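You operate a simulated robot arm through the tools that you are given. There is no shell and no other tool.

The job below is to be done with a simulated two-armed robot. You get a single attempt, and the scene is never put back.

JOB
Tamp the open red-label jar and stand it in the wooden tray.
Fine: in the press; the tray on the bench top, not the shelf; bring the press slide back to the middle. Set down upright: what you pick out.

It is judged by the outcome, as a careful person would: the job done as asked, and still so three seconds after it is handed in. It fails if anything else is knocked over, pushed out of place, dropped, spilled or broken.

ROBOT AND FRAMES
Two 7-joint arms with fingered hands on one trunk that stands fixed in place. Base frame: the origin is at the foot of the trunk, x ahead of it, y to its left, z up; the work surface is at about z = 0.76. Lengths are in m, angles in degrees, forces in N, time in s.
The left shoulder is at [0.06, 0.126, 1.23], the right one opposite. With the tool pointing down near the work surface each hand reaches from about 0.1 to 0.68 m from the base axis, measured 20 degrees to its own side. Payload 2.5 kg a hand.
Tool frame (each hand has its own): the origin (TCP) lies between the finger pads and is the grasp point; the fingertips stand 0.03 m ahead of it; z points along the fingers, y is the line along which they close. The gripper opens to 0.104 m. The gripper's body begins 0.035 m behind the TCP. The gripper is a hand of 5 fingers: y runs from the thumb to the fingers, the wrist lies at [-0.015, -0.104, -0.178] in the tool frame, and closing takes about 1.5 s.
Orientation is that of the tool frame in the base frame, as [roll, pitch, yaw] about the fixed x, y, z axes, in that order (R = Rz(yaw) Ry(pitch) Rx(roll)). With the fingers straight down and the wrist toward the robot, the tool's x, y and z point along [0, 1, 0], [1, 0, 0] and [0, 0, -1] of the base frame.

CONTROLS
- The arms move only by the tool play_rows. It takes "left_series", "right_series" or both (then of equal length, played together; a hand with none holds still); each is a list that holds one entry, the list of rows, each a list of 7 numbers: the turn, a rotation vector about the base's x, y, z in units of 90 degrees (1.0 is 90 degrees), then the shift along the base's x, y, z in units of 500 mm (1.0 is 500 mm), then the opening, from 0 (shut) to 1 (fully open). In form: [[[ax, ay, az, dx, dy, dz, jaw], ...]]. A call has 1 to 20 rows; each row is the pose to reach, as a shift and turn from the pose commanded when the call began. A call with a number of a shift or a turn outside -1 to 1 is refused whole. Each row takes 0.2 s and may step no farther than 0.05 m and 8.6 degrees from the row before; otherwise, or with a gripper value out of range, the whole call is refused. A pose out of reach is approached as far as the arm can. The call stops where the force on the tool passes 40 N (or 10 N more than at its start, if that is more) or the arm is blocked; 0.2 s more then pass. Each finger travels about 0.153 m/s and halts on what it meets, pressing with about 23 N; the grip force reading is that of the motor and also rises with nothing between the fingers. The clock runs only during rows and for 0.2 s after the last one: add rows that repeat a pose to give the fingers time. It gives the time, the measured TCP pose, the force on the tool (base axes), the opening and the grip force at its end, in the units of the frame above (readings bear some noise), with the torque about the TCP (base axes, N m) and any sound that the robot's microphone picked up.
- Cameras (640 x 400 px; columns grow to the right, rows downward): "scene" is now at [0.1235, 0.0238, 1.4385]; the picture's right is [0.28, -0.96, 0.00], its down [-0.57, -0.17, -0.81] and it looks along [0.77, 0.23, -0.59] (base axes); focal length 266 px, centre (320, 200). "left" rides on the left gripper at [-0.08, -0.078, -0.141] in its tool frame; the picture's right is [-0.78, -0.30, 0.56], its down [0.54, -0.78, 0.33] and it looks along [0.33, 0.56, 0.76] (tool axes); focal length 247 px, centre (320, 200). "right" rides on the right gripper at [0.08, -0.078, -0.141] in its tool frame; the picture's right is [-0.78, 0.30, -0.56], its down [-0.53, -0.78, 0.33] and it looks along [-0.33, 0.56, 0.76] (tool axes); focal length 247 px, centre (320, 200). There is no depth. A picture from a camera that has moved, and an enlarged one, comes with that camera's place and axes in the base frame and with its lens.
- snapshot(camera): a new picture of that camera. It takes no simulated time.
- raise_lower(by): slides the trunk up (or, below 0, down) by that many m; the arms and the scene camera ride with it, the base frame stays. It gives what a move gives, with no picture.
- grasp_type(shape, hand): the hand has 5 fingers and takes this shape, open, in about a second: jaw (thumb against the fingers, like two jaws); tri (thumb and two fingers); tip (a fingertip pinch); poke (one finger out to press); point (the index stretched); flat (the hand flat); cup (the hand cupped); fist (a fist). The gripper value then closes the fingers along that shape, each until it touches; the sizes above hold for jaw. It gives what a move gives, with no picture.
- turn_head(pan, tilt): turns the head with the scene camera to pan (to the left, within 86 degrees either way) and tilt (down, from -29 to 69), counted from straight ahead of the robot. It gives what a move gives.
- inspect(camera, box): a new picture of the part [left, top, right, bottom] of that camera's present view, enlarged. It takes no simulated time.
- job_done(): hands the job in; it is judged then, once.

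Places have to be worked out from the pictures, the camera data and where the tool is seen. Open the grippers and draw the arms clear of the work before you hand the job in, unless the task says otherwise.

The tools are called after ">>>" as name(argument=value, ...) on one line, values as JSON. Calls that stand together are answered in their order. play_rows: Moves the arms, as the interface text tells. Its arguments: {"type":"object","properties":{"left_series":{"type":"array"},"right_series":{"type":"array"}},"required":[]} The other tools are called the same way: raise_lower (by) slides the trunk up or down; grasp_type (shape, hand) gives the hand a shape; turn_head (pan, tilt) turns the head that bears the scene camera; snapshot (camera) takes a picture; inspect (camera, box) takes an enlarged picture of a part of a camera's view; job_done () hands the job in.

At the start:

```text
time_s: 0.0
left_eef_pos: [0.34, 0.3232, 1.2606]
left_orientation: [-179.9, 0.0, 90.1]
left_ft_force: [1.0, 1.0, 0.2]
left_moment: [0.01, -0.04, 0.0]
left_gripper_width: 0.104
left_gripper_force: 0.1
left_shape: jaw
right_eef_pos: [0.5276, -0.0599, 1.2675]
right_orientation: [179.9, 0.0, 90.1]
right_ft_force: [-0.7, -0.3, -0.4]
right_moment: [-0.01, 0.02, -0.02]
right_gripper_width: 0.1036
right_gripper_force: 0.0
right_shape: jaw
trunk travel left (down, up): [-0.625, 0.315]
head pan, tilt: [16.2, 36.4]
```

scene: 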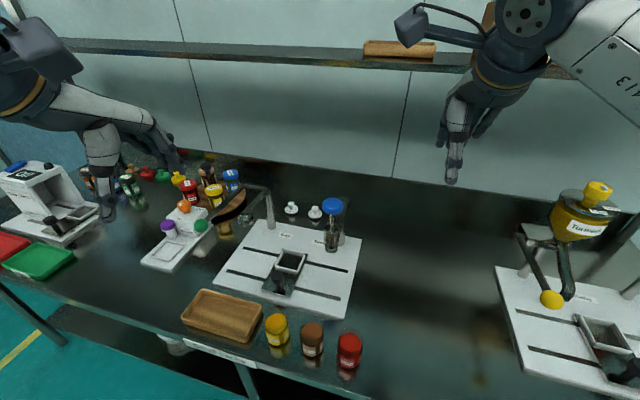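
right: 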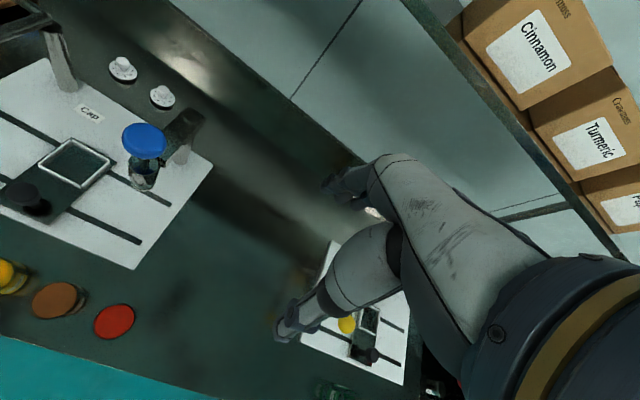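
left: 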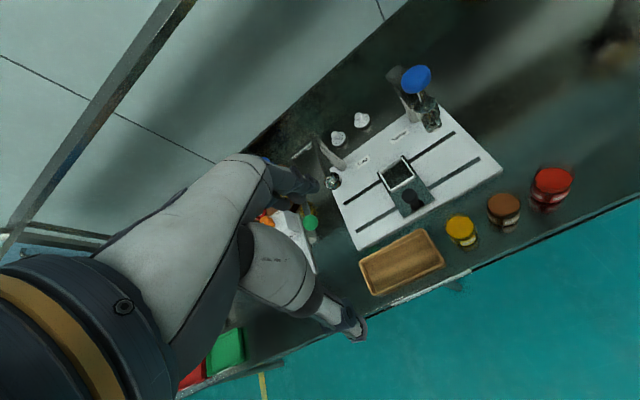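

I start by looking closely at the parts of the bench: the jars, the press station and the tray.

>>> inspect(camera="scene", box=[180, 180, 380, 400])

>>> inspect(camera="scene", box=[0, 140, 260, 300])

>>> inspect(camera="scene", box=[460, 170, 640, 400])

>>> inspect(camera="left", box=[270, 50, 600, 300])

>>> inspect(camera="right", box=[0, 30, 240, 360])

```text
1.82 times, centred on (280, 290) of scene
camera zoom: at [0.1235, 0.0238, 1.4385], right [0.28, -0.96, 0.0], down [-0.57, -0.17, -0.81], along [0.77, 0.23, -0.59], focal length 484 px, centre (393, 36)
```

zoom: 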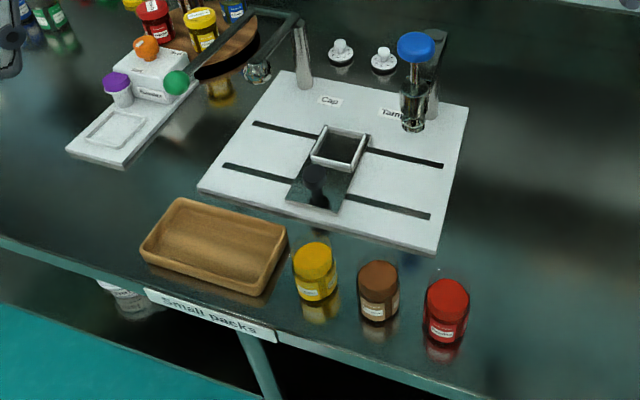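

```text
2.46 times, centred on (130, 220) of scene
camera zoom: at [0.1235, 0.0238, 1.4385], right [0.28, -0.96, 0.0], down [-0.57, -0.17, -0.81], along [0.77, 0.23, -0.59], focal length 656 px, centre (788, 151)
```

zoom: 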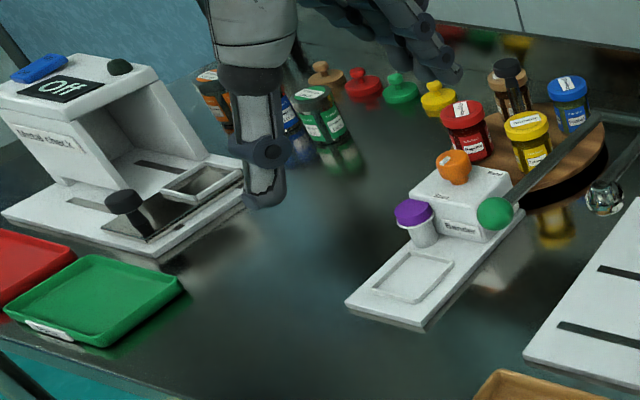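

```text
1.74 times, centred on (550, 285) of scene
camera zoom: at [0.1235, 0.0238, 1.4385], right [0.28, -0.96, 0.0], down [-0.57, -0.17, -0.81], along [0.77, 0.23, -0.59], focal length 463 px, centre (-80, 52)
```

zoom: 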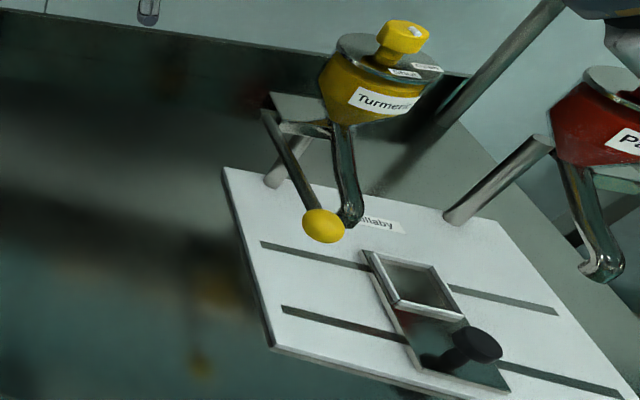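

```text
1.60 times, centred on (435, 175) of left
camera zoom: at [0.2618, 0.2423, 1.4035], right [-0.3, -0.78, -0.56], down [-0.78, 0.53, -0.33], along [0.56, 0.34, -0.76], focal length 395 px, centre (136, 240)
```

zoom: 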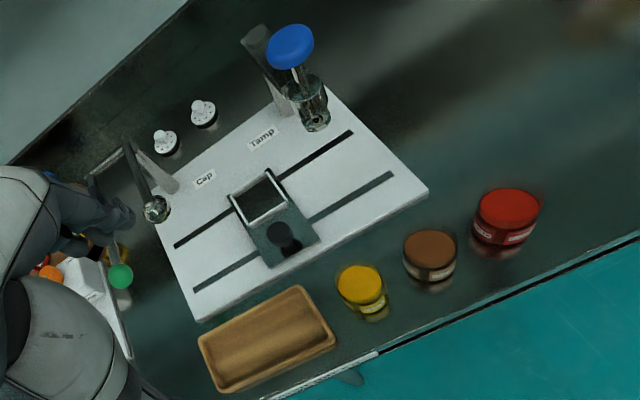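

```text
1.21 times, centred on (120, 195) of right
camera zoom: at [0.4496, 0.0196, 1.4076], right [0.3, -0.78, 0.56], down [-0.78, -0.54, -0.33], along [0.56, -0.33, -0.76], focal length 299 px, centre (562, 206)
```

zoom: 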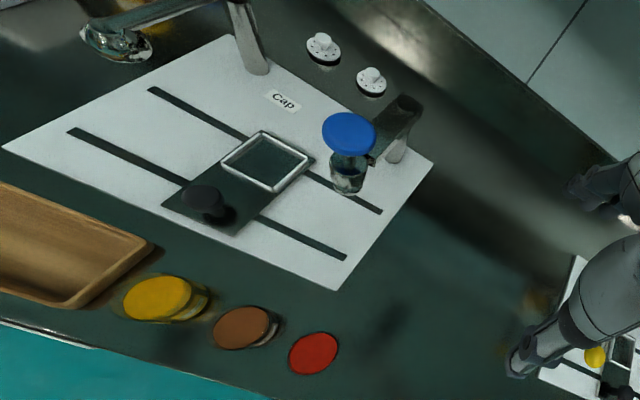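

Three jars stand at the front edge; I need to see which is open and what their labels are. Zooming in further.

>>> inspect(camera="scene", box=[255, 300, 375, 380])

>>> inspect(camera="left", box=[430, 150, 590, 260])

>>> inspect(camera="scene", box=[110, 140, 260, 240])

>>> inspect(camera="scene", box=[250, 180, 370, 280])

>>> inspect(camera="left", box=[360, 60, 480, 150])

```text
5.00 times, centred on (315, 340) of scene
camera zoom: at [0.1235, 0.0238, 1.4385], right [0.28, -0.96, 0.0], down [-0.57, -0.17, -0.81], along [0.77, 0.23, -0.59], focal length 1332 px, centre (345, -500)
```

zoom: 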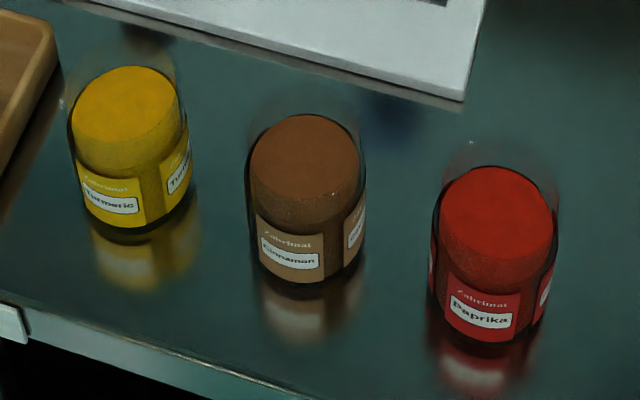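

```text
3.64 times, centred on (510, 205) of left
camera zoom: at [0.2618, 0.2423, 1.4035], right [-0.3, -0.78, -0.56], down [-0.78, 0.53, -0.33], along [0.56, 0.34, -0.76], focal length 898 px, centre (-371, 182)
```

zoom: 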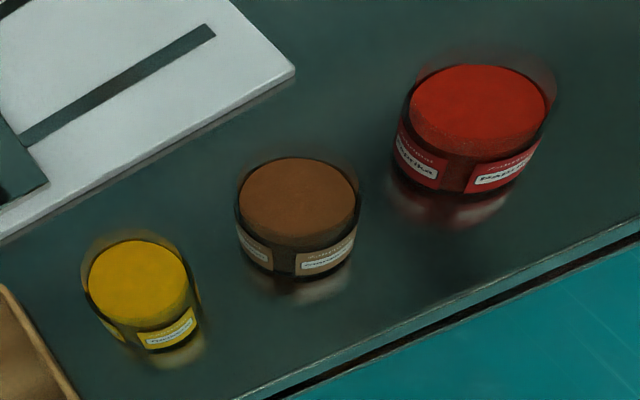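

```text
4.00 times, centred on (185, 190) of scene
camera zoom: at [0.1235, 0.0238, 1.4385], right [0.28, -0.96, 0.0], down [-0.57, -0.17, -0.81], along [0.77, 0.23, -0.59], focal length 1065 px, centre (860, 240)
```

zoom: 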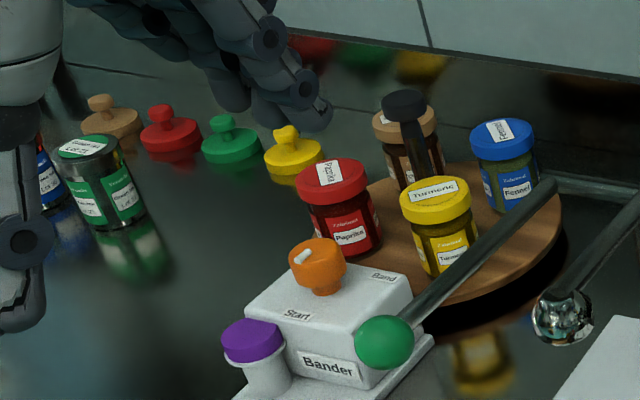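

```text
4.00 times, centred on (310, 230) of scene
camera zoom: at [0.1235, 0.0238, 1.4385], right [0.28, -0.96, 0.0], down [-0.57, -0.17, -0.81], along [0.77, 0.23, -0.59], focal length 1065 px, centre (360, 80)
```

zoom: 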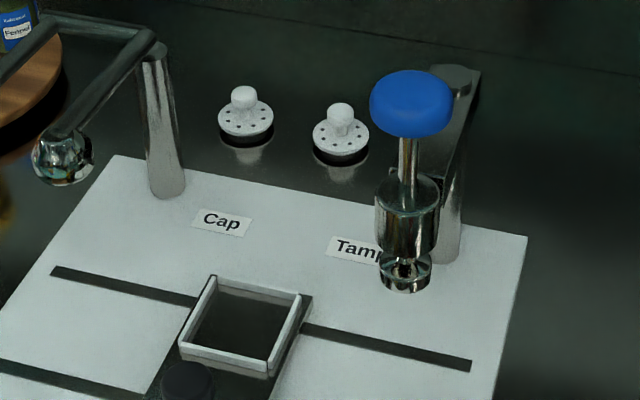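

```text
4.44 times, centred on (420, 105) of left
camera zoom: at [0.2618, 0.2423, 1.4035], right [-0.3, -0.78, -0.56], down [-0.78, 0.53, -0.33], along [0.56, 0.34, -0.76], focal length 1098 px, centre (-124, 622)
```

zoom: 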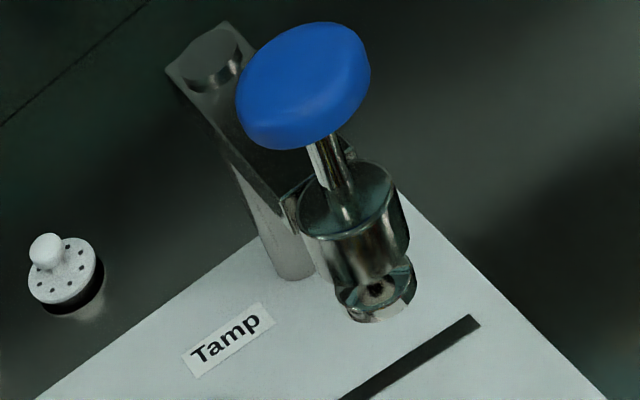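

The jar I want is the rightmost front one: Paprika, red label, no lid, at roughly (0.41, 0.04). The tray is at about (0.42, 0.39), the press cup at about (0.63, 0.265), and the tamp head at about y = 0.14. I'll move the right arm aside and bring the left hand toward the jar for a closer look.

>>> play_rows(left_series=[[[0, 0, 0, 0.01, -0.06, -0.03, 1], [0, 0, 0, 0.02, -0.12, -0.06, 1], [0, 0, 0, 0.03, -0.18, -0.09, 1], [0, 0, 0, 0.04, -0.24, -0.12, 1], [0, 0, 0, 0.05, -0.31, -0.15, 1], [0, 0, 0, 0.06, -0.38, -0.18, 1], [0, 0, 0, 0.07, -0.44, -0.22, 1]]], right_series=[[[0, 0, 0, -0.05, -0.06, 0, 1], [0, 0, 0, -0.1, -0.12, 0, 1], [0, 0, 0, -0.15, -0.18, 0, 1], [0, 0, 0, -0.2, -0.25, 0, 1], [0, 0, 0, -0.25, -0.32, 0, 1], [0, 0, 0, -0.3, -0.38, 0, 1], [0, 0, 0, -0.34, -0.44, 0, 1]]])

```text
time_s: 1.1
left_eef_pos: [0.3632, 0.1811, 1.1925]
left_orientation: [-179.6, 11.6, 90.7]
left_ft_force: [0.4, -0.4, 0.0]
left_moment: [-0.02, 0.01, 0.01]
left_gripper_width: 0.1039
left_gripper_force: 0.1
left_shape: jaw
right_eef_pos: [0.4152, -0.2011, 1.2673]
right_orientation: [180.0, 0.1, 90.0]
right_ft_force: [0.1, 0.3, 0.7]
right_moment: [-0.02, -0.03, 0.01]
right_gripper_width: 0.1038
right_gripper_force: 0.1
right_shape: jaw
trunk travel left (down, up): [-0.625, 0.315]
head pan, tilt: [16.2, 36.4]
stopped in row 5 (left hand): the arm was blocked; the commanded pose is now the measured one
```

The left arm was blocked partway and its hand tilted by 11.6°. I'll look at why before moving again.

>>> snapshot(camera="scene")

>>> snapshot(camera="left")

>>> snapshot(camera="right")

```text
taken
camera scene: at [0.1235, 0.0237, 1.4385], right [0.28, -0.96, 0.0], down [-0.57, -0.17, -0.81], along [0.77, 0.23, -0.59], focal length 266 px, centre (320, 200)
```

scene: 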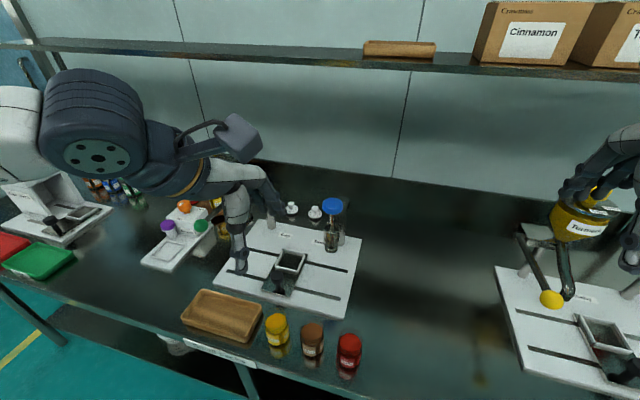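

```text
taken
camera left: at [0.2863, 0.1317, 1.3482], right [-0.29, -0.88, -0.39], down [-0.78, 0.45, -0.43], along [0.55, 0.18, -0.82], focal length 247 px, centre (320, 200)
```

left: 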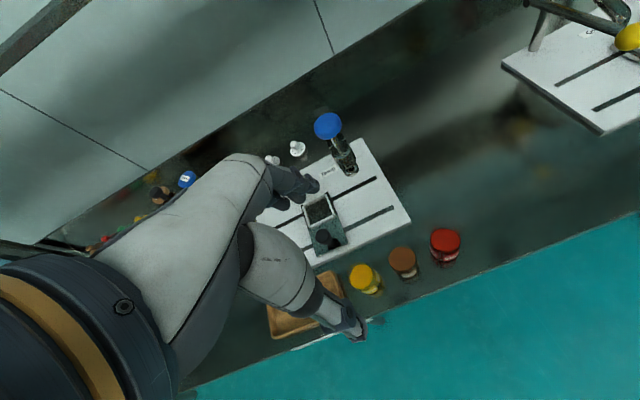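

```text
taken
camera right: at [0.3374, -0.1215, 1.4087], right [0.3, -0.78, 0.56], down [-0.78, -0.54, -0.33], along [0.56, -0.33, -0.76], focal length 247 px, centre (320, 200)
```

right: 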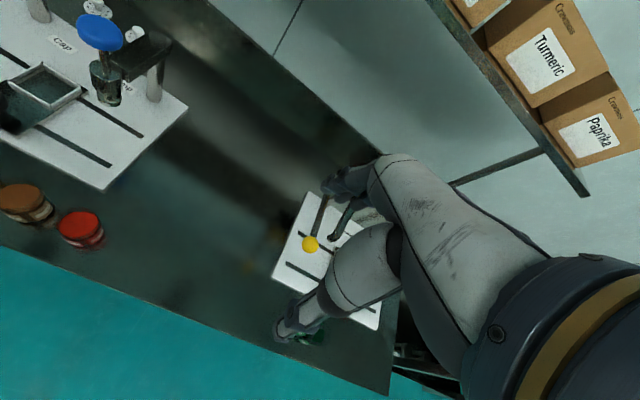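

The view shows no contact, so the left arm probably hit a joint limit from being folded high up. I'll lower the hand to about z = 1.02 over open bench, level it, and yaw it slightly so the wrist points back at its shoulder.

>>> play_rows(left_series=[[[0.03, 0, 0, 0, 0, -0.05, 1], [0.06, 0, 0, 0.0, 0.0, -0.12, 1], [0.1, 0, 0, 0.0, 0.0, -0.19, 1], [0.129, 0, 0, 0.0, 0.0, -0.27, 1], [0.129, 0, 0, 0.0, 0.0, -0.34, 1]]])

```text
time_s: 2.3
left_eef_pos: [0.3649, 0.1821, 1.0243]
left_orientation: [-179.7, 0.2, 90.6]
left_ft_force: [-0.2, -0.1, -0.1]
left_moment: [-0.01, 0.02, 0.03]
left_gripper_width: 0.1036
left_gripper_force: 0.2
left_shape: jaw
left hand out of reach, approached as far as the arm can: row 4
right_eef_pos: [0.4156, -0.2, 1.2674]
right_orientation: [-179.9, 0.0, 90.1]
right_ft_force: [-0.2, 0.5, 0.3]
right_moment: [-0.01, -0.01, -0.01]
right_gripper_width: 0.104
right_gripper_force: 0.0
right_shape: jaw
trunk travel left (down, up): [-0.625, 0.315]
head pan, tilt: [16.2, 36.4]
```

The hand is level now. I'll continue at z of about 1.0 toward the jar, with about -20° of yaw, and move the right arm a bit further off.

>>> play_rows(left_series=[[[0, 0, -0.05, 0.015, -0.06, -0.01, 1], [0, 0, -0.1, 0.03, -0.12, -0.02, 1], [0, 0, -0.15, 0.05, -0.18, -0.03, 1], [0, 0, -0.2, 0.07, -0.24, -0.04, 1]]], right_series=[[[0, 0, 0, -0.03, -0.05, 0, 1], [0, 0, 0, -0.06, -0.1, 0, 1], [0, 0, 0, -0.09, -0.15, 0, 1], [0, 0, 0, -0.12, -0.2, 0, 1]]])

>>> snapshot(camera="left")

>>> snapshot(camera="scene")

```text
time_s: 3.3
left_eef_pos: [0.3996, 0.0609, 1.0027]
left_orientation: [-179.8, 0.1, 72.6]
left_ft_force: [0.9, -0.3, -0.7]
left_moment: [0.04, 0.0, -0.03]
left_gripper_width: 0.1037
left_gripper_force: 0.0
left_shape: jaw
right_eef_pos: [0.3571, -0.2995, 1.266]
right_orientation: [-180.0, 0.1, 90.1]
right_ft_force: [-0.5, 0.7, 0.1]
right_moment: [-0.01, -0.03, 0.04]
right_gripper_width: 0.1038
right_gripper_force: 0.0
right_shape: jaw
trunk travel left (down, up): [-0.625, 0.315]
head pan, tilt: [16.2, 36.4]
```

```text
taken
camera left: at [0.3006, 0.0072, 1.145], right [-0.52, -0.65, -0.55], down [-0.58, 0.74, -0.33], along [0.63, 0.15, -0.76], focal length 247 px, centre (320, 200)
```

left: 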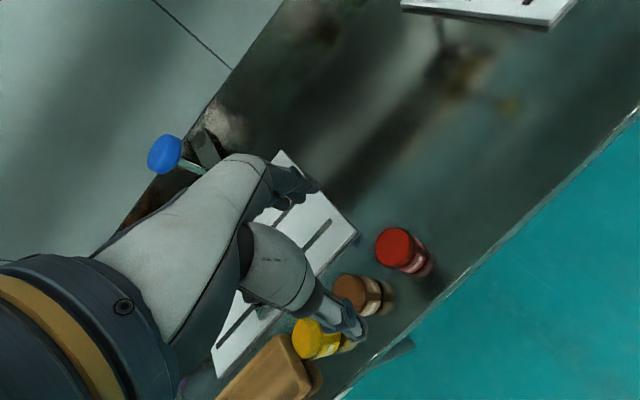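

```text
taken
camera scene: at [0.1236, 0.0237, 1.4385], right [0.28, -0.96, 0.0], down [-0.57, -0.17, -0.81], along [0.77, 0.23, -0.59], focal length 266 px, centre (320, 200)
```

scene: 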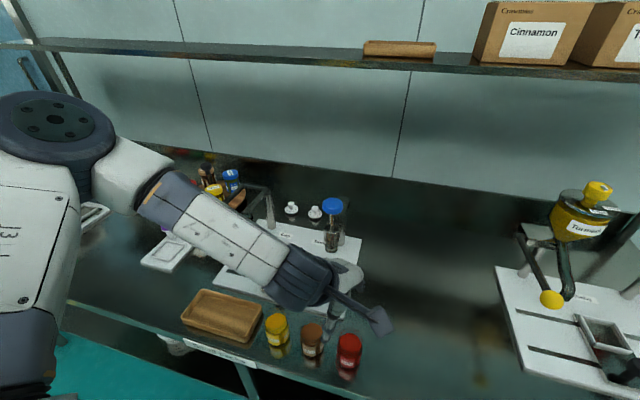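

I'll zoom the wrist camera on the jar to work out its position and height.

>>> inspect(camera="left", box=[340, 210, 460, 290])

>>> inspect(camera="scene", box=[325, 320, 385, 380])

```text
5.00 times, centred on (400, 250) of left
camera zoom: at [0.3006, 0.0072, 1.145], right [-0.52, -0.65, -0.55], down [-0.58, 0.74, -0.33], along [0.63, 0.15, -0.76], focal length 1235 px, centre (-80, -50)
```

zoom: 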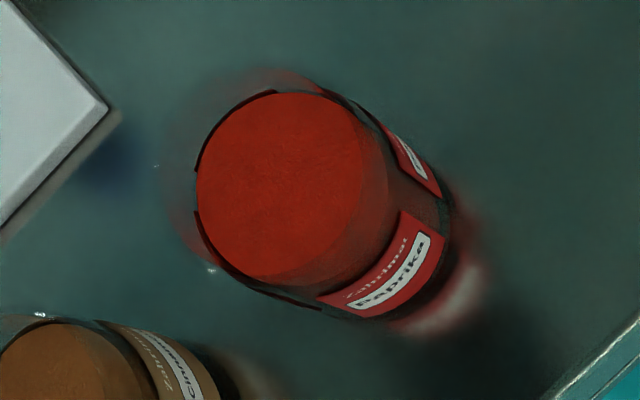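

```text
6.67 times, centred on (355, 350) of scene
camera zoom: at [0.1236, 0.0237, 1.4385], right [0.28, -0.96, 0.0], down [-0.57, -0.17, -0.81], along [0.77, 0.23, -0.59], focal length 1776 px, centre (87, -800)
```

zoom: 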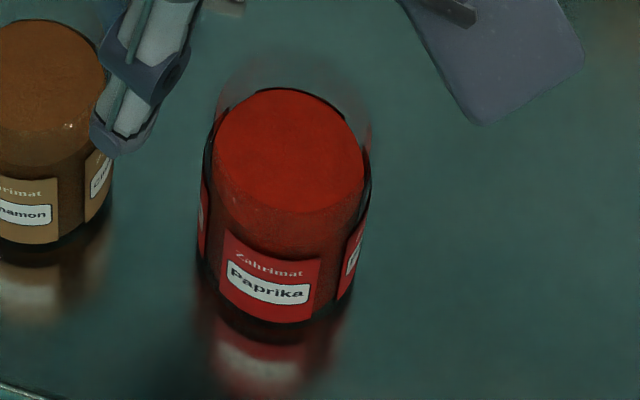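

The jar seems about 0.054 m across and rather tall, with the rim at z of about 0.87. For a better height estimate I'll pull the hand back and lower so its camera sees the jar from a shallower angle.

>>> play_rows(left_series=[[[0, 0, 0, -0.08, 0, -0.02, 1], [0, 0, 0, -0.16, 0.0, -0.05, 1], [0, 0, 0, -0.24, 0, -0.08, 1]]])

>>> snapshot(camera="left")

```text
time_s: 4.1
left_eef_pos: [0.3289, 0.0739, 0.9718]
left_orientation: [-179.7, 0.2, 72.4]
left_ft_force: [-0.5, 0.3, 0.0]
left_moment: [-0.02, 0.03, 0.03]
left_gripper_width: 0.1036
left_gripper_force: 0.0
left_shape: jaw
left hand out of reach, approached as far as the arm can: row 2, 3
right_eef_pos: [0.3557, -0.301, 1.267]
right_orientation: [180.0, 0.0, 90.1]
right_ft_force: [0.9, -0.3, -0.7]
right_moment: [-0.01, 0.02, 0.0]
right_gripper_width: 0.1037
right_gripper_force: 0.0
right_shape: jaw
trunk travel left (down, up): [-0.625, 0.315]
head pan, tilt: [16.2, 36.4]
```

```text
taken
camera left: at [0.2306, 0.0206, 1.1149], right [-0.52, -0.65, -0.55], down [-0.58, 0.74, -0.33], along [0.63, 0.15, -0.76], focal length 247 px, centre (320, 200)
```

left: 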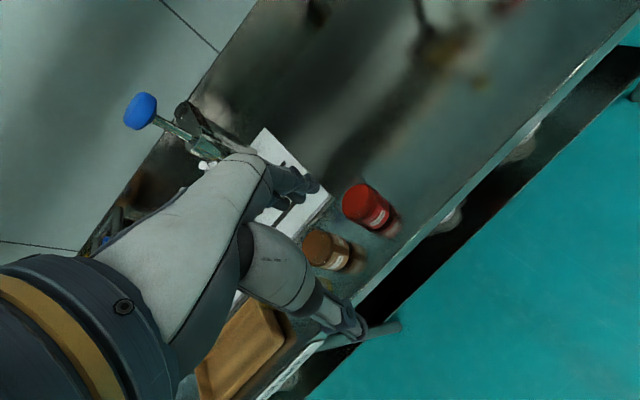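

>>> inspect(camera="left", box=[320, 165, 420, 245])

>>> inspect(camera="left", box=[110, 80, 260, 190])

```text
5.00 times, centred on (370, 205) of left
camera zoom: at [0.2306, 0.0206, 1.1149], right [-0.52, -0.65, -0.55], down [-0.58, 0.74, -0.33], along [0.63, 0.15, -0.76], focal length 1235 px, centre (70, 175)
```

zoom: 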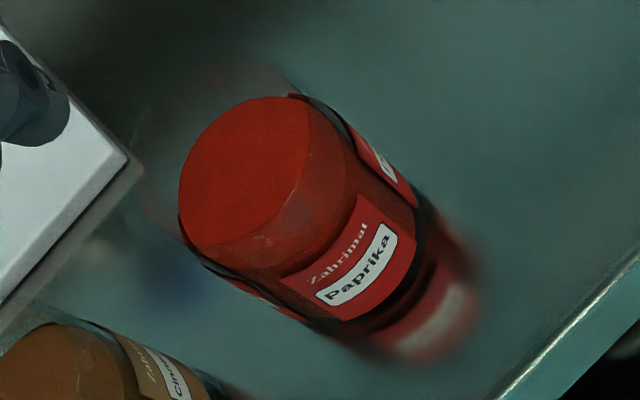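

```text
3.64 times, centred on (185, 135) of left
camera zoom: at [0.2306, 0.0206, 1.1149], right [-0.52, -0.65, -0.55], down [-0.58, 0.74, -0.33], along [0.63, 0.15, -0.76], focal length 898 px, centre (811, 436)
```

zoom: 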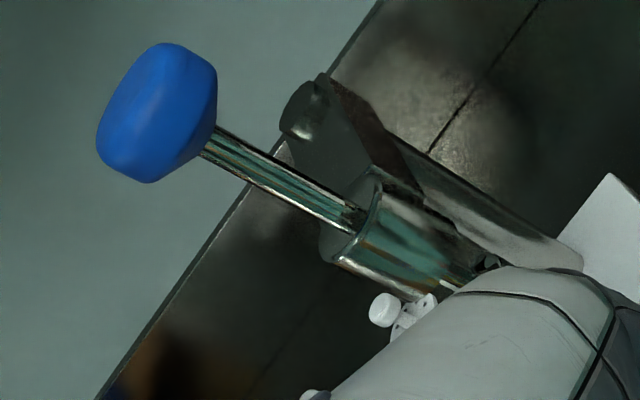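

From this angle the jar base is at about (0.41, 0.037) with the rim at z of about 0.865. The blue knob triangulates to about (0.629, 0.137, 1.04). I'll go back out over the jar, still high.

>>> play_rows(left_series=[[[0, 0, 0, 0.07, -0.01, 0, 1], [0, 0, 0, 0.14, -0.02, 0, 1], [0, 0, 0, 0.2, -0.03, 0, 1], [0, 0, 0, 0.2, -0.03, 0, 1]]])

```text
time_s: 5.1
left_eef_pos: [0.4265, 0.0705, 0.9798]
left_orientation: [-179.9, 0.1, 72.6]
left_ft_force: [0.8, 0.0, -1.2]
left_moment: [-0.03, -0.03, -0.03]
left_gripper_width: 0.1041
left_gripper_force: 0.0
left_shape: jaw
left hand out of reach, approached as far as the arm can: row 2, 3, 4
right_eef_pos: [0.3562, -0.3005, 1.2661]
right_orientation: [-180.0, 0.0, 90.1]
right_ft_force: [-0.2, 0.1, 0.3]
right_moment: [0.05, -0.04, -0.02]
right_gripper_width: 0.1038
right_gripper_force: 0.2
right_shape: jaw
trunk travel left (down, up): [-0.625, 0.315]
head pan, tilt: [16.2, 36.4]
```

The arm is cramped here because the wrist is too close to the shoulder. Raising the trunk by 0.15 m should let the arm extend for the downward grasp.

>>> raise_lower(by=0.15)

```text
time_s: 6.9
left_eef_pos: [0.4264, 0.0693, 1.1305]
left_orientation: [-179.7, 0.1, 72.5]
left_ft_force: [0.1, 1.2, -0.3]
left_moment: [0.0, 0.0, -0.01]
left_gripper_width: 0.1035
left_gripper_force: 0.1
left_shape: jaw
right_eef_pos: [0.3568, -0.301, 1.4166]
right_orientation: [-180.0, 0.0, 90.2]
right_ft_force: [-0.7, -0.4, 0.2]
right_moment: [-0.01, 0.0, 0.01]
right_gripper_width: 0.1037
right_gripper_force: 0.1
right_shape: jaw
trunk travel left (down, up): [-0.775, 0.165]
head pan, tilt: [16.2, 36.4]
```

Now I'll move over the jar and lower to z of about 0.95, with the fingertips still well above the rim.

>>> play_rows(left_series=[[[0, 0, 0, 0, 0, -0.09, 1], [0, 0, 0, 0, -0.01, -0.18, 1], [0, 0, 0, -0.015, -0.04, -0.27, 1], [0, 0, 0, -0.033, -0.066, -0.36, 1], [0, 0, 0, -0.033, -0.066, -0.36, 1]]])

>>> snapshot(camera="left")

>>> snapshot(camera="scene")

```text
time_s: 8.1
left_eef_pos: [0.395, 0.1208, 1.072]
left_orientation: [-179.9, 0.0, 72.6]
left_ft_force: [0.6, -1.0, -0.2]
left_moment: [-0.04, -0.02, 0.04]
left_gripper_width: 0.1038
left_gripper_force: 0.1
left_shape: jaw
left hand out of reach, approached as far as the arm can: row 1, 2, 3, 4, 5
right_eef_pos: [0.357, -0.3011, 1.4169]
right_orientation: [180.0, 0.0, 90.0]
right_ft_force: [-0.3, -0.5, -0.1]
right_moment: [0.02, -0.01, 0.0]
right_gripper_width: 0.1036
right_gripper_force: 0.1
right_shape: jaw
trunk travel left (down, up): [-0.775, 0.165]
head pan, tilt: [16.2, 36.4]
```

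```text
taken
camera left: at [0.2959, 0.0672, 1.2144], right [-0.52, -0.65, -0.55], down [-0.58, 0.74, -0.33], along [0.63, 0.15, -0.76], focal length 247 px, centre (320, 200)
```

left: 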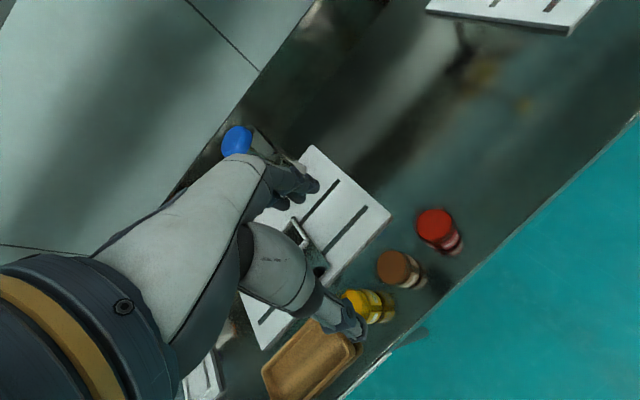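

```text
taken
camera scene: at [0.1235, 0.0238, 1.5885], right [0.28, -0.96, 0.0], down [-0.57, -0.17, -0.81], along [0.77, 0.23, -0.59], focal length 266 px, centre (320, 200)
```

scene: 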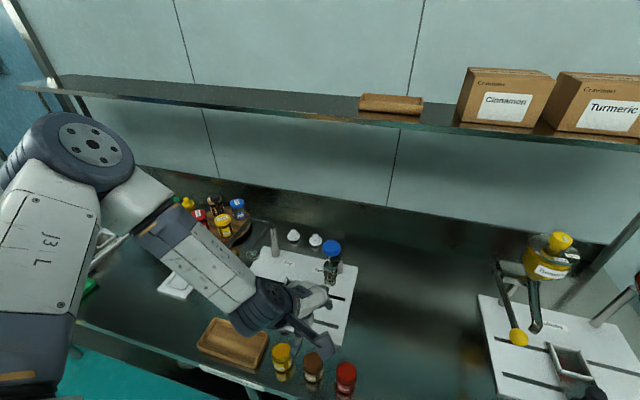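

Raising made it worse: the usable posture has the hand closer to shoulder height, where it reached y = 0.06 easily. So I'll lift the hand and then lower the trunk.

>>> play_rows(left_series=[[[0, 0, 0, 0, -0.0, 0.08, 1], [0, 0, 0, 0, -0.0, 0.16, 1], [0, 0, 0, 0.0, 0, 0.24, 1], [0, 0, 0, 0.0, -0.0, 0.3, 1]]])

>>> raise_lower(by=-0.2)

```text
time_s: 9.1
left_eef_pos: [0.3967, 0.1236, 1.2266]
left_orientation: [-179.8, 0.0, 72.5]
left_ft_force: [-0.9, 0.0, 0.1]
left_moment: [-0.02, 0.0, 0.01]
left_gripper_width: 0.104
left_gripper_force: 0.0
left_shape: jaw
right_eef_pos: [0.3566, -0.3008, 1.4159]
right_orientation: [179.9, 0.1, 90.2]
right_ft_force: [0.7, 0.0, 0.9]
right_moment: [0.02, 0.0, 0.03]
right_gripper_width: 0.1039
right_gripper_force: 0.1
right_shape: jaw
trunk travel left (down, up): [-0.775, 0.165]
head pan, tilt: [16.2, 36.4]
```

```text
time_s: 11.3
left_eef_pos: [0.3956, 0.1234, 1.0273]
left_orientation: [-179.9, 0.2, 72.7]
left_ft_force: [0.1, -0.1, -0.3]
left_moment: [-0.02, 0.02, 0.0]
left_gripper_width: 0.1038
left_gripper_force: 0.1
left_shape: jaw
right_eef_pos: [0.3565, -0.301, 1.2167]
right_orientation: [-180.0, 0.0, 90.1]
right_ft_force: [-1.0, 0.3, 0.3]
right_moment: [0.03, -0.01, 0.02]
right_gripper_width: 0.1036
right_gripper_force: 0.1
right_shape: jaw
trunk travel left (down, up): [-0.575, 0.365]
head pan, tilt: [16.2, 36.4]
```

Next I'll move over the jar at this height, with a little more inward yaw.

>>> play_rows(left_series=[[[0, 0, -0.06, 0.01, -0.06, 0, 1], [0, 0, -0.12, 0.02, -0.12, 0, 1], [0, 0, -0.16, 0.029, -0.173, 0, 1], [0, 0, -0.16, 0.029, -0.173, 0, 1]]])

```text
time_s: 12.3
left_eef_pos: [0.4096, 0.0363, 1.0267]
left_orientation: [-179.9, 0.1, 58.1]
left_ft_force: [0.6, 0.2, 0.1]
left_moment: [0.0, 0.01, 0.02]
left_gripper_width: 0.1037
left_gripper_force: 0.1
left_shape: jaw
right_eef_pos: [0.3561, -0.3011, 1.2157]
right_orientation: [179.9, 0.0, 90.1]
right_ft_force: [-0.2, 0.9, 0.2]
right_moment: [0.03, -0.01, 0.02]
right_gripper_width: 0.1038
right_gripper_force: 0.0
right_shape: jaw
trunk travel left (down, up): [-0.575, 0.365]
head pan, tilt: [16.2, 36.4]
```

Reached exactly. I'll check hand-to-jar alignment with the cameras before descending.

>>> snapshot(camera="left")

>>> snapshot(camera="scene")

```text
taken
camera left: at [0.3013, 0.0088, 1.1696], right [-0.66, -0.5, -0.55], down [-0.38, 0.86, -0.33], along [0.65, -0.01, -0.76], focal length 247 px, centre (320, 200)
```

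left: 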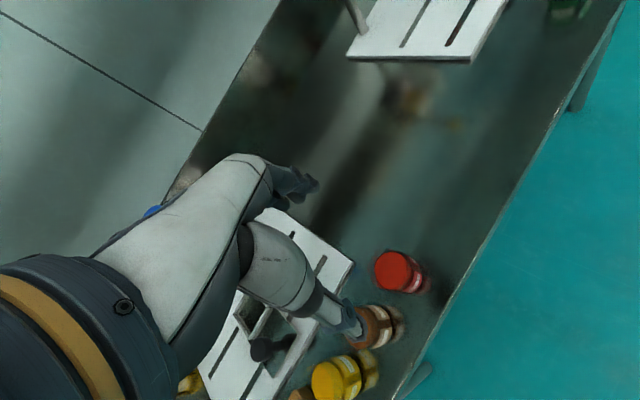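

```text
taken
camera scene: at [0.1234, 0.0239, 1.3885], right [0.28, -0.96, 0.0], down [-0.57, -0.17, -0.81], along [0.77, 0.23, -0.59], focal length 266 px, centre (320, 200)
```

scene: 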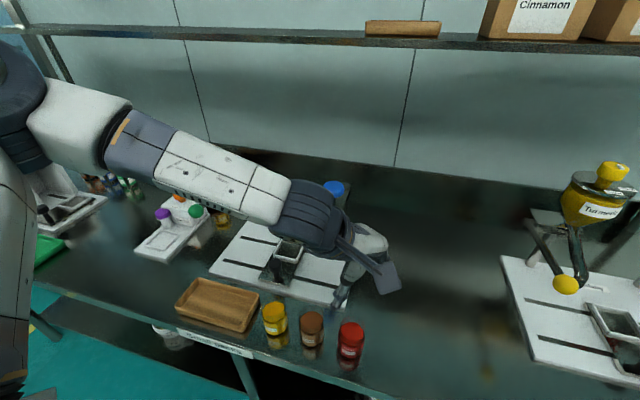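

The jar projects where I predicted, so the alignment is good. Lowering the trunk gives a clean vertical descent. I'll check what's beneath the right hand first.

>>> snapshot(camera="right")

>>> turn_head(pan=-25, tilt=45)

>>> snapshot(camera="scene")

```text
taken
camera right: at [0.2782, -0.221, 1.3578], right [0.3, -0.78, 0.56], down [-0.78, -0.54, -0.33], along [0.56, -0.33, -0.76], focal length 247 px, centre (320, 200)
```

right: 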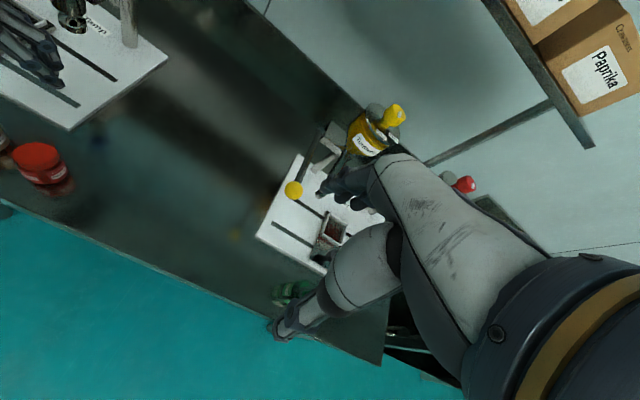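

```text
time_s: 13.3
left_eef_pos: [0.4114, 0.0364, 1.0267]
left_orientation: [-179.8, 0.1, 58.2]
left_ft_force: [0.1, 0.2, 0.6]
left_moment: [0.01, 0.01, -0.02]
left_gripper_width: 0.1037
left_gripper_force: 0.1
left_shape: jaw
right_eef_pos: [0.3553, -0.3004, 1.2157]
right_orientation: [180.0, -0.1, 90.0]
right_ft_force: [0.0, -0.4, 0.3]
right_moment: [0.02, -0.02, 0.0]
right_gripper_width: 0.1037
right_gripper_force: 0.1
right_shape: jaw
trunk travel left (down, up): [-0.575, 0.365]
head pan, tilt: [-25.0, 45.0]
```

```text
taken
camera scene: at [0.1134, -0.0349, 1.3758], right [-0.42, -0.91, 0.0], down [-0.64, 0.3, -0.71], along [0.64, -0.3, -0.71], focal length 266 px, centre (320, 200)
```

scene: 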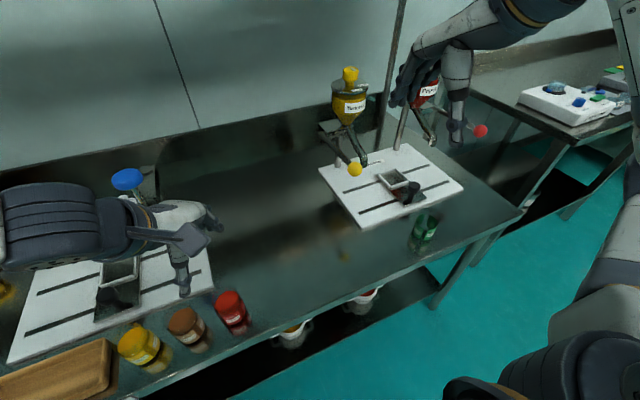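

The right hand is clear of everything below it. I'll turn the head back to the jar and lower the trunk by 0.10, so the fingertips stop about 3 cm above the rim.

>>> turn_head(pan=5, tilt=50)

>>> raise_lower(by=-0.1)

>>> snapshot(camera="scene")

>>> snapshot(camera="left")

```text
time_s: 14.3
left_eef_pos: [0.4106, 0.0366, 1.0272]
left_orientation: [-179.8, 0.1, 58.1]
left_ft_force: [0.2, -0.3, 0.5]
left_moment: [0.02, 0.03, 0.04]
left_gripper_width: 0.1038
left_gripper_force: 0.1
left_shape: jaw
right_eef_pos: [0.3567, -0.3011, 1.217]
right_orientation: [180.0, 0.0, 90.1]
right_ft_force: [0.2, -0.3, -0.1]
right_moment: [0.03, 0.0, -0.01]
right_gripper_width: 0.1041
right_gripper_force: 0.1
right_shape: jaw
trunk travel left (down, up): [-0.575, 0.365]
head pan, tilt: [5.0, 50.0]
```

```text
time_s: 15.6
left_eef_pos: [0.4088, 0.0364, 0.9279]
left_orientation: [-179.9, 0.2, 58.2]
left_ft_force: [-0.3, 0.5, 0.5]
left_moment: [-0.01, 0.02, 0.01]
left_gripper_width: 0.1038
left_gripper_force: 0.0
left_shape: jaw
right_eef_pos: [0.3565, -0.2999, 1.1172]
right_orientation: [-180.0, 0.1, 90.1]
right_ft_force: [-0.9, 0.4, -0.7]
right_moment: [0.0, 0.03, 0.01]
right_gripper_width: 0.1036
right_gripper_force: 0.1
right_shape: jaw
trunk travel left (down, up): [-0.475, 0.465]
head pan, tilt: [5.0, 50.0]
```

```text
taken
camera scene: at [0.1163, 0.0062, 1.2689], right [0.09, -1.0, 0.0], down [-0.76, -0.07, -0.64], along [0.64, 0.06, -0.77], focal length 266 px, centre (320, 200)
```

scene: 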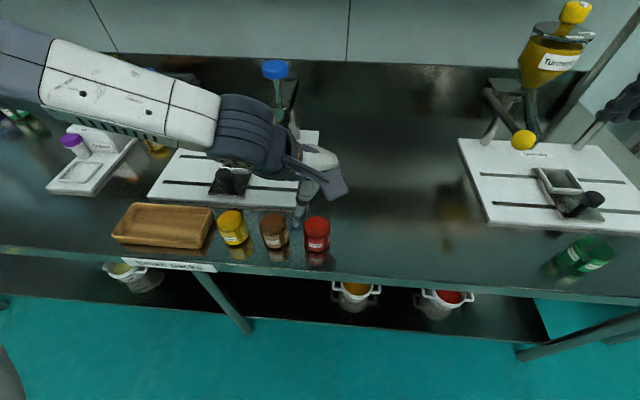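

```text
taken
camera left: at [0.3013, 0.009, 1.0696], right [-0.66, -0.5, -0.55], down [-0.38, 0.86, -0.33], along [0.65, -0.01, -0.76], focal length 247 px, centre (320, 200)
```

left: 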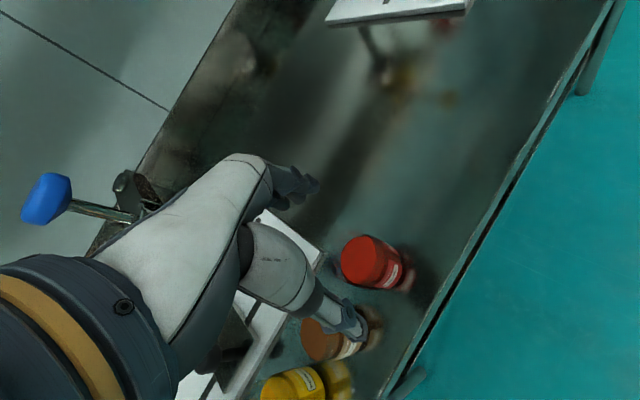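

The thumb and finger tips straddle the jar as computed, and the cinnamon jar is clear. I'll descend in two stages, to z of about 0.885 and then about 0.85.

>>> raise_lower(by=-0.04)

>>> inspect(camera="left", box=[220, 140, 420, 380])

>>> inspect(camera="scene", box=[220, 120, 380, 260])

```text
time_s: 16.4
left_eef_pos: [0.409, 0.0364, 0.8863]
left_orientation: [-179.8, 0.1, 58.1]
left_ft_force: [0.9, 0.2, -0.3]
left_moment: [-0.04, -0.04, 0.0]
left_gripper_width: 0.104
left_gripper_force: 0.0
left_shape: jaw
right_eef_pos: [0.3568, -0.3007, 1.0776]
right_orientation: [-180.0, -0.1, 90.1]
right_ft_force: [0.0, 0.7, 0.4]
right_moment: [-0.01, 0.01, 0.01]
right_gripper_width: 0.1038
right_gripper_force: 0.0
right_shape: jaw
trunk travel left (down, up): [-0.435, 0.505]
head pan, tilt: [5.0, 50.0]
```

```text
1.67 times, centred on (320, 260) of left
camera zoom: at [0.3013, 0.009, 1.0296], right [-0.66, -0.5, -0.55], down [-0.38, 0.86, -0.33], along [0.65, -0.01, -0.76], focal length 412 px, centre (320, 100)
```

zoom: 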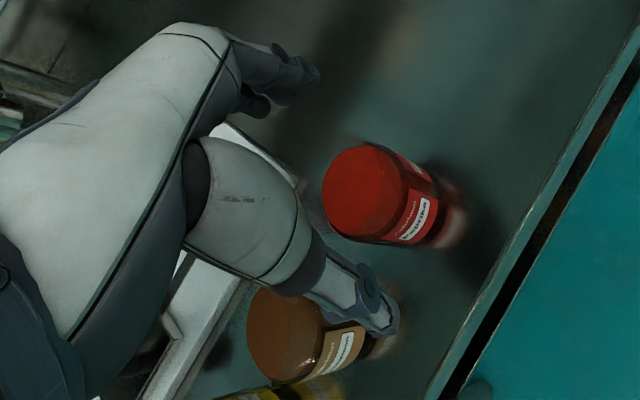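

```text
2.86 times, centred on (300, 190) of scene
camera zoom: at [0.1163, 0.0062, 1.2288], right [0.09, -1.0, 0.0], down [-0.76, -0.07, -0.64], along [0.64, 0.06, -0.77], focal length 761 px, centre (377, 229)
```

zoom: 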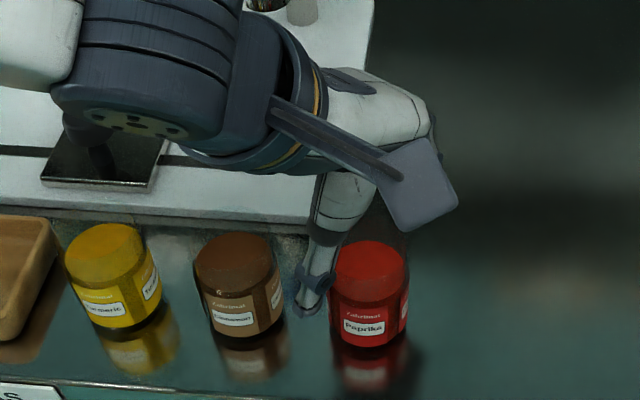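

The thumb is passing between the two jars with clearance. Descending the last 0.036 m to grasp height.

>>> raise_lower(by=-0.036)

>>> inspect(camera="scene", box=[220, 100, 380, 240])

>>> inspect(camera="left", box=[220, 140, 420, 380])

```text
time_s: 17.2
left_eef_pos: [0.4098, 0.0361, 0.851]
left_orientation: [-179.9, 0.1, 58.2]
left_ft_force: [-0.3, 0.4, -0.2]
left_moment: [-0.03, 0.01, -0.02]
left_gripper_width: 0.1039
left_gripper_force: 0.1
left_shape: jaw
right_eef_pos: [0.3571, -0.3004, 1.0396]
right_orientation: [179.9, 0.0, 90.1]
right_ft_force: [-0.2, -0.4, -0.2]
right_moment: [-0.01, 0.0, 0.0]
right_gripper_width: 0.1037
right_gripper_force: 0.0
right_shape: jaw
trunk travel left (down, up): [-0.399, 0.541]
head pan, tilt: [5.0, 50.0]
```

```text
2.86 times, centred on (300, 170) of scene
camera zoom: at [0.1163, 0.0062, 1.1928], right [0.09, -1.0, 0.0], down [-0.76, -0.07, -0.64], along [0.64, 0.06, -0.77], focal length 761 px, centre (377, 286)
```

zoom: 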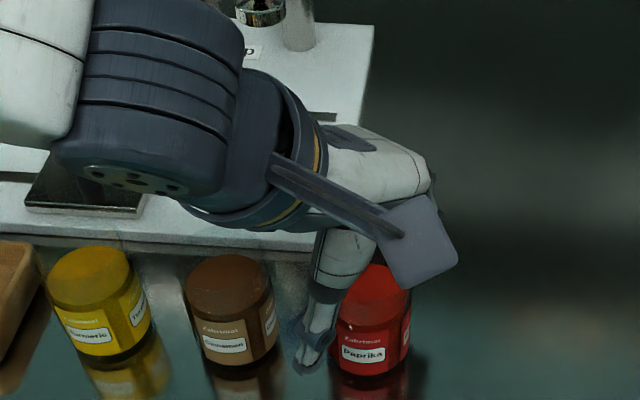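

```text
1.67 times, centred on (320, 260) of left
camera zoom: at [0.3013, 0.009, 0.9936], right [-0.66, -0.5, -0.55], down [-0.38, 0.86, -0.33], along [0.65, -0.01, -0.76], focal length 412 px, centre (320, 100)
```

zoom: 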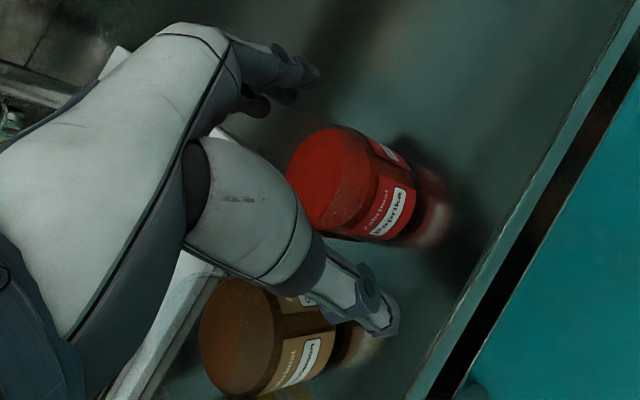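

The closer look puts the powder surface at z of about 0.837 and the rim at about 0.858. I'll go 13 mm lower for a deeper grip, then close slowly.

>>> raise_lower(by=-0.013)

>>> play_rows(left_series=[[[0, 0, 0, 0, 0, 0, 0.8], [0, 0, 0, 0, 0, 0, 0.7], [0, 0, 0, 0, 0, 0, 0.65], [0, 0, 0, 0, 0, 0, 0.6], [0, 0, 0, 0, 0, 0, 0.6]]])

>>> inspect(camera="left", box=[220, 140, 420, 380])

>>> inspect(camera="scene", box=[220, 100, 380, 240])

```text
time_s: 17.9
left_eef_pos: [0.4099, 0.0367, 0.8387]
left_orientation: [-179.9, 0.1, 58.2]
left_ft_force: [-0.5, -0.2, -0.2]
left_moment: [0.01, 0.0, 0.03]
left_gripper_width: 0.1036
left_gripper_force: 0.0
left_shape: jaw
right_eef_pos: [0.3564, -0.3, 1.0276]
right_orientation: [180.0, 0.0, 90.1]
right_ft_force: [0.5, 0.1, -0.2]
right_moment: [-0.04, 0.02, 0.03]
right_gripper_width: 0.1035
right_gripper_force: 0.1
right_shape: jaw
trunk travel left (down, up): [-0.386, 0.554]
head pan, tilt: [5.0, 50.0]
```

```text
time_s: 19.1
left_eef_pos: [0.4103, 0.0354, 0.8373]
left_orientation: [-179.9, 0.1, 58.2]
left_ft_force: [-0.4, 0.1, -0.5]
left_moment: [-0.02, 0.0, -0.02]
left_gripper_width: 0.0631
left_gripper_force: 0.0
left_shape: jaw
right_eef_pos: [0.3567, -0.3013, 1.0279]
right_orientation: [-180.0, -0.1, 90.1]
right_ft_force: [-0.1, 0.8, 0.6]
right_moment: [-0.02, 0.02, 0.04]
right_gripper_width: 0.1038
right_gripper_force: 0.2
right_shape: jaw
trunk travel left (down, up): [-0.386, 0.554]
head pan, tilt: [5.0, 50.0]
```

```text
1.67 times, centred on (320, 260) of left
camera zoom: at [0.3014, 0.009, 0.9805], right [-0.66, -0.5, -0.55], down [-0.38, 0.86, -0.33], along [0.65, -0.01, -0.76], focal length 412 px, centre (320, 100)
```

zoom: 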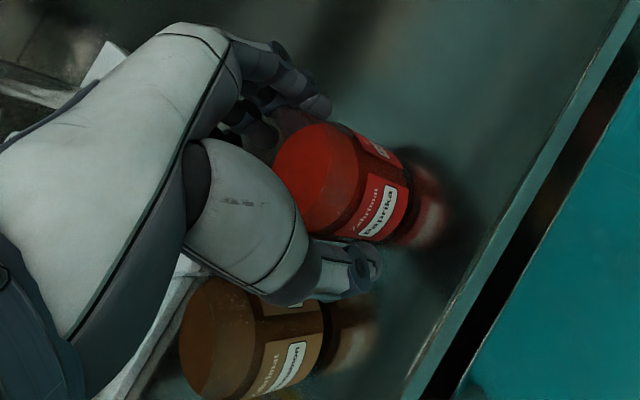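

```text
2.86 times, centred on (300, 170) of scene
camera zoom: at [0.1164, 0.0062, 1.1798], right [0.09, -1.0, 0.0], down [-0.76, -0.07, -0.64], along [0.64, 0.06, -0.77], focal length 761 px, centre (377, 286)
```

zoom: 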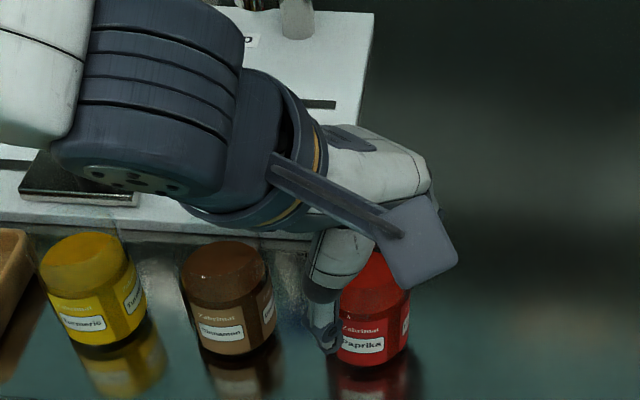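

The fingers are centred around the jar. Closing to grip.

>>> play_rows(left_series=[[[0, 0, 0, 0, 0, 0, 0.55], [0, 0, 0, 0, 0, 0, 0.5], [0, 0, 0, 0, 0, 0, 0.45], [0, 0, 0, 0, 0, 0, 0.3], [0, 0, 0, 0, 0, 0, 0.2], [0, 0, 0, 0, 0, 0, 0.2], [0, 0, 0, 0, 0, 0, 0.2]]])

>>> inspect(camera="left", box=[220, 140, 420, 380])

>>> inspect(camera="scene", box=[220, 100, 380, 240])

```text
time_s: 20.7
left_eef_pos: [0.4101, 0.036, 0.8387]
left_orientation: [-179.8, 0.1, 58.2]
left_ft_force: [0.6, -0.5, -0.1]
left_moment: [-0.01, 0.0, 0.0]
left_gripper_width: 0.046
left_gripper_force: 22.9
left_shape: jaw
right_eef_pos: [0.3575, -0.3001, 1.0281]
right_orientation: [-180.0, 0.0, 90.2]
right_ft_force: [0.0, -0.2, -0.6]
right_moment: [0.0, 0.02, -0.01]
right_gripper_width: 0.1039
right_gripper_force: 0.1
right_shape: jaw
trunk travel left (down, up): [-0.386, 0.554]
head pan, tilt: [5.0, 50.0]
```

```text
1.67 times, centred on (320, 260) of left
camera zoom: at [0.3014, 0.009, 0.9805], right [-0.66, -0.5, -0.55], down [-0.38, 0.86, -0.33], along [0.65, -0.01, -0.76], focal length 412 px, centre (320, 100)
```

zoom: 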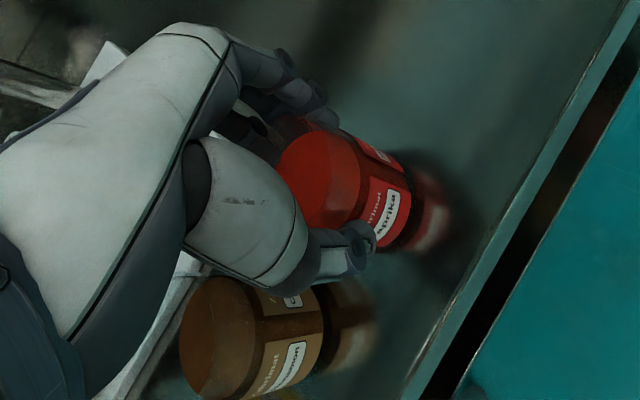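

```text
2.86 times, centred on (300, 170) of scene
camera zoom: at [0.1164, 0.0062, 1.1798], right [0.09, -1.0, 0.0], down [-0.76, -0.07, -0.64], along [0.64, 0.06, -0.77], focal length 761 px, centre (377, 286)
```

zoom: 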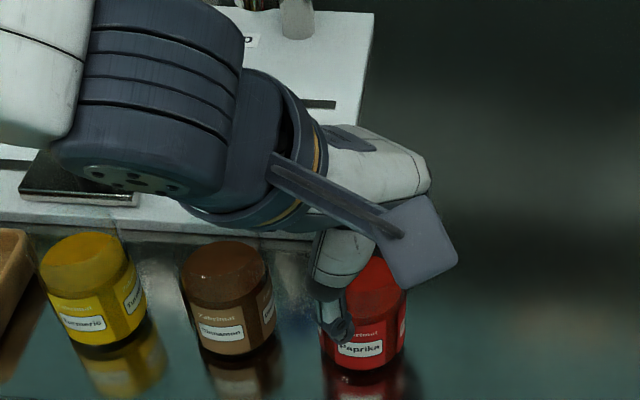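

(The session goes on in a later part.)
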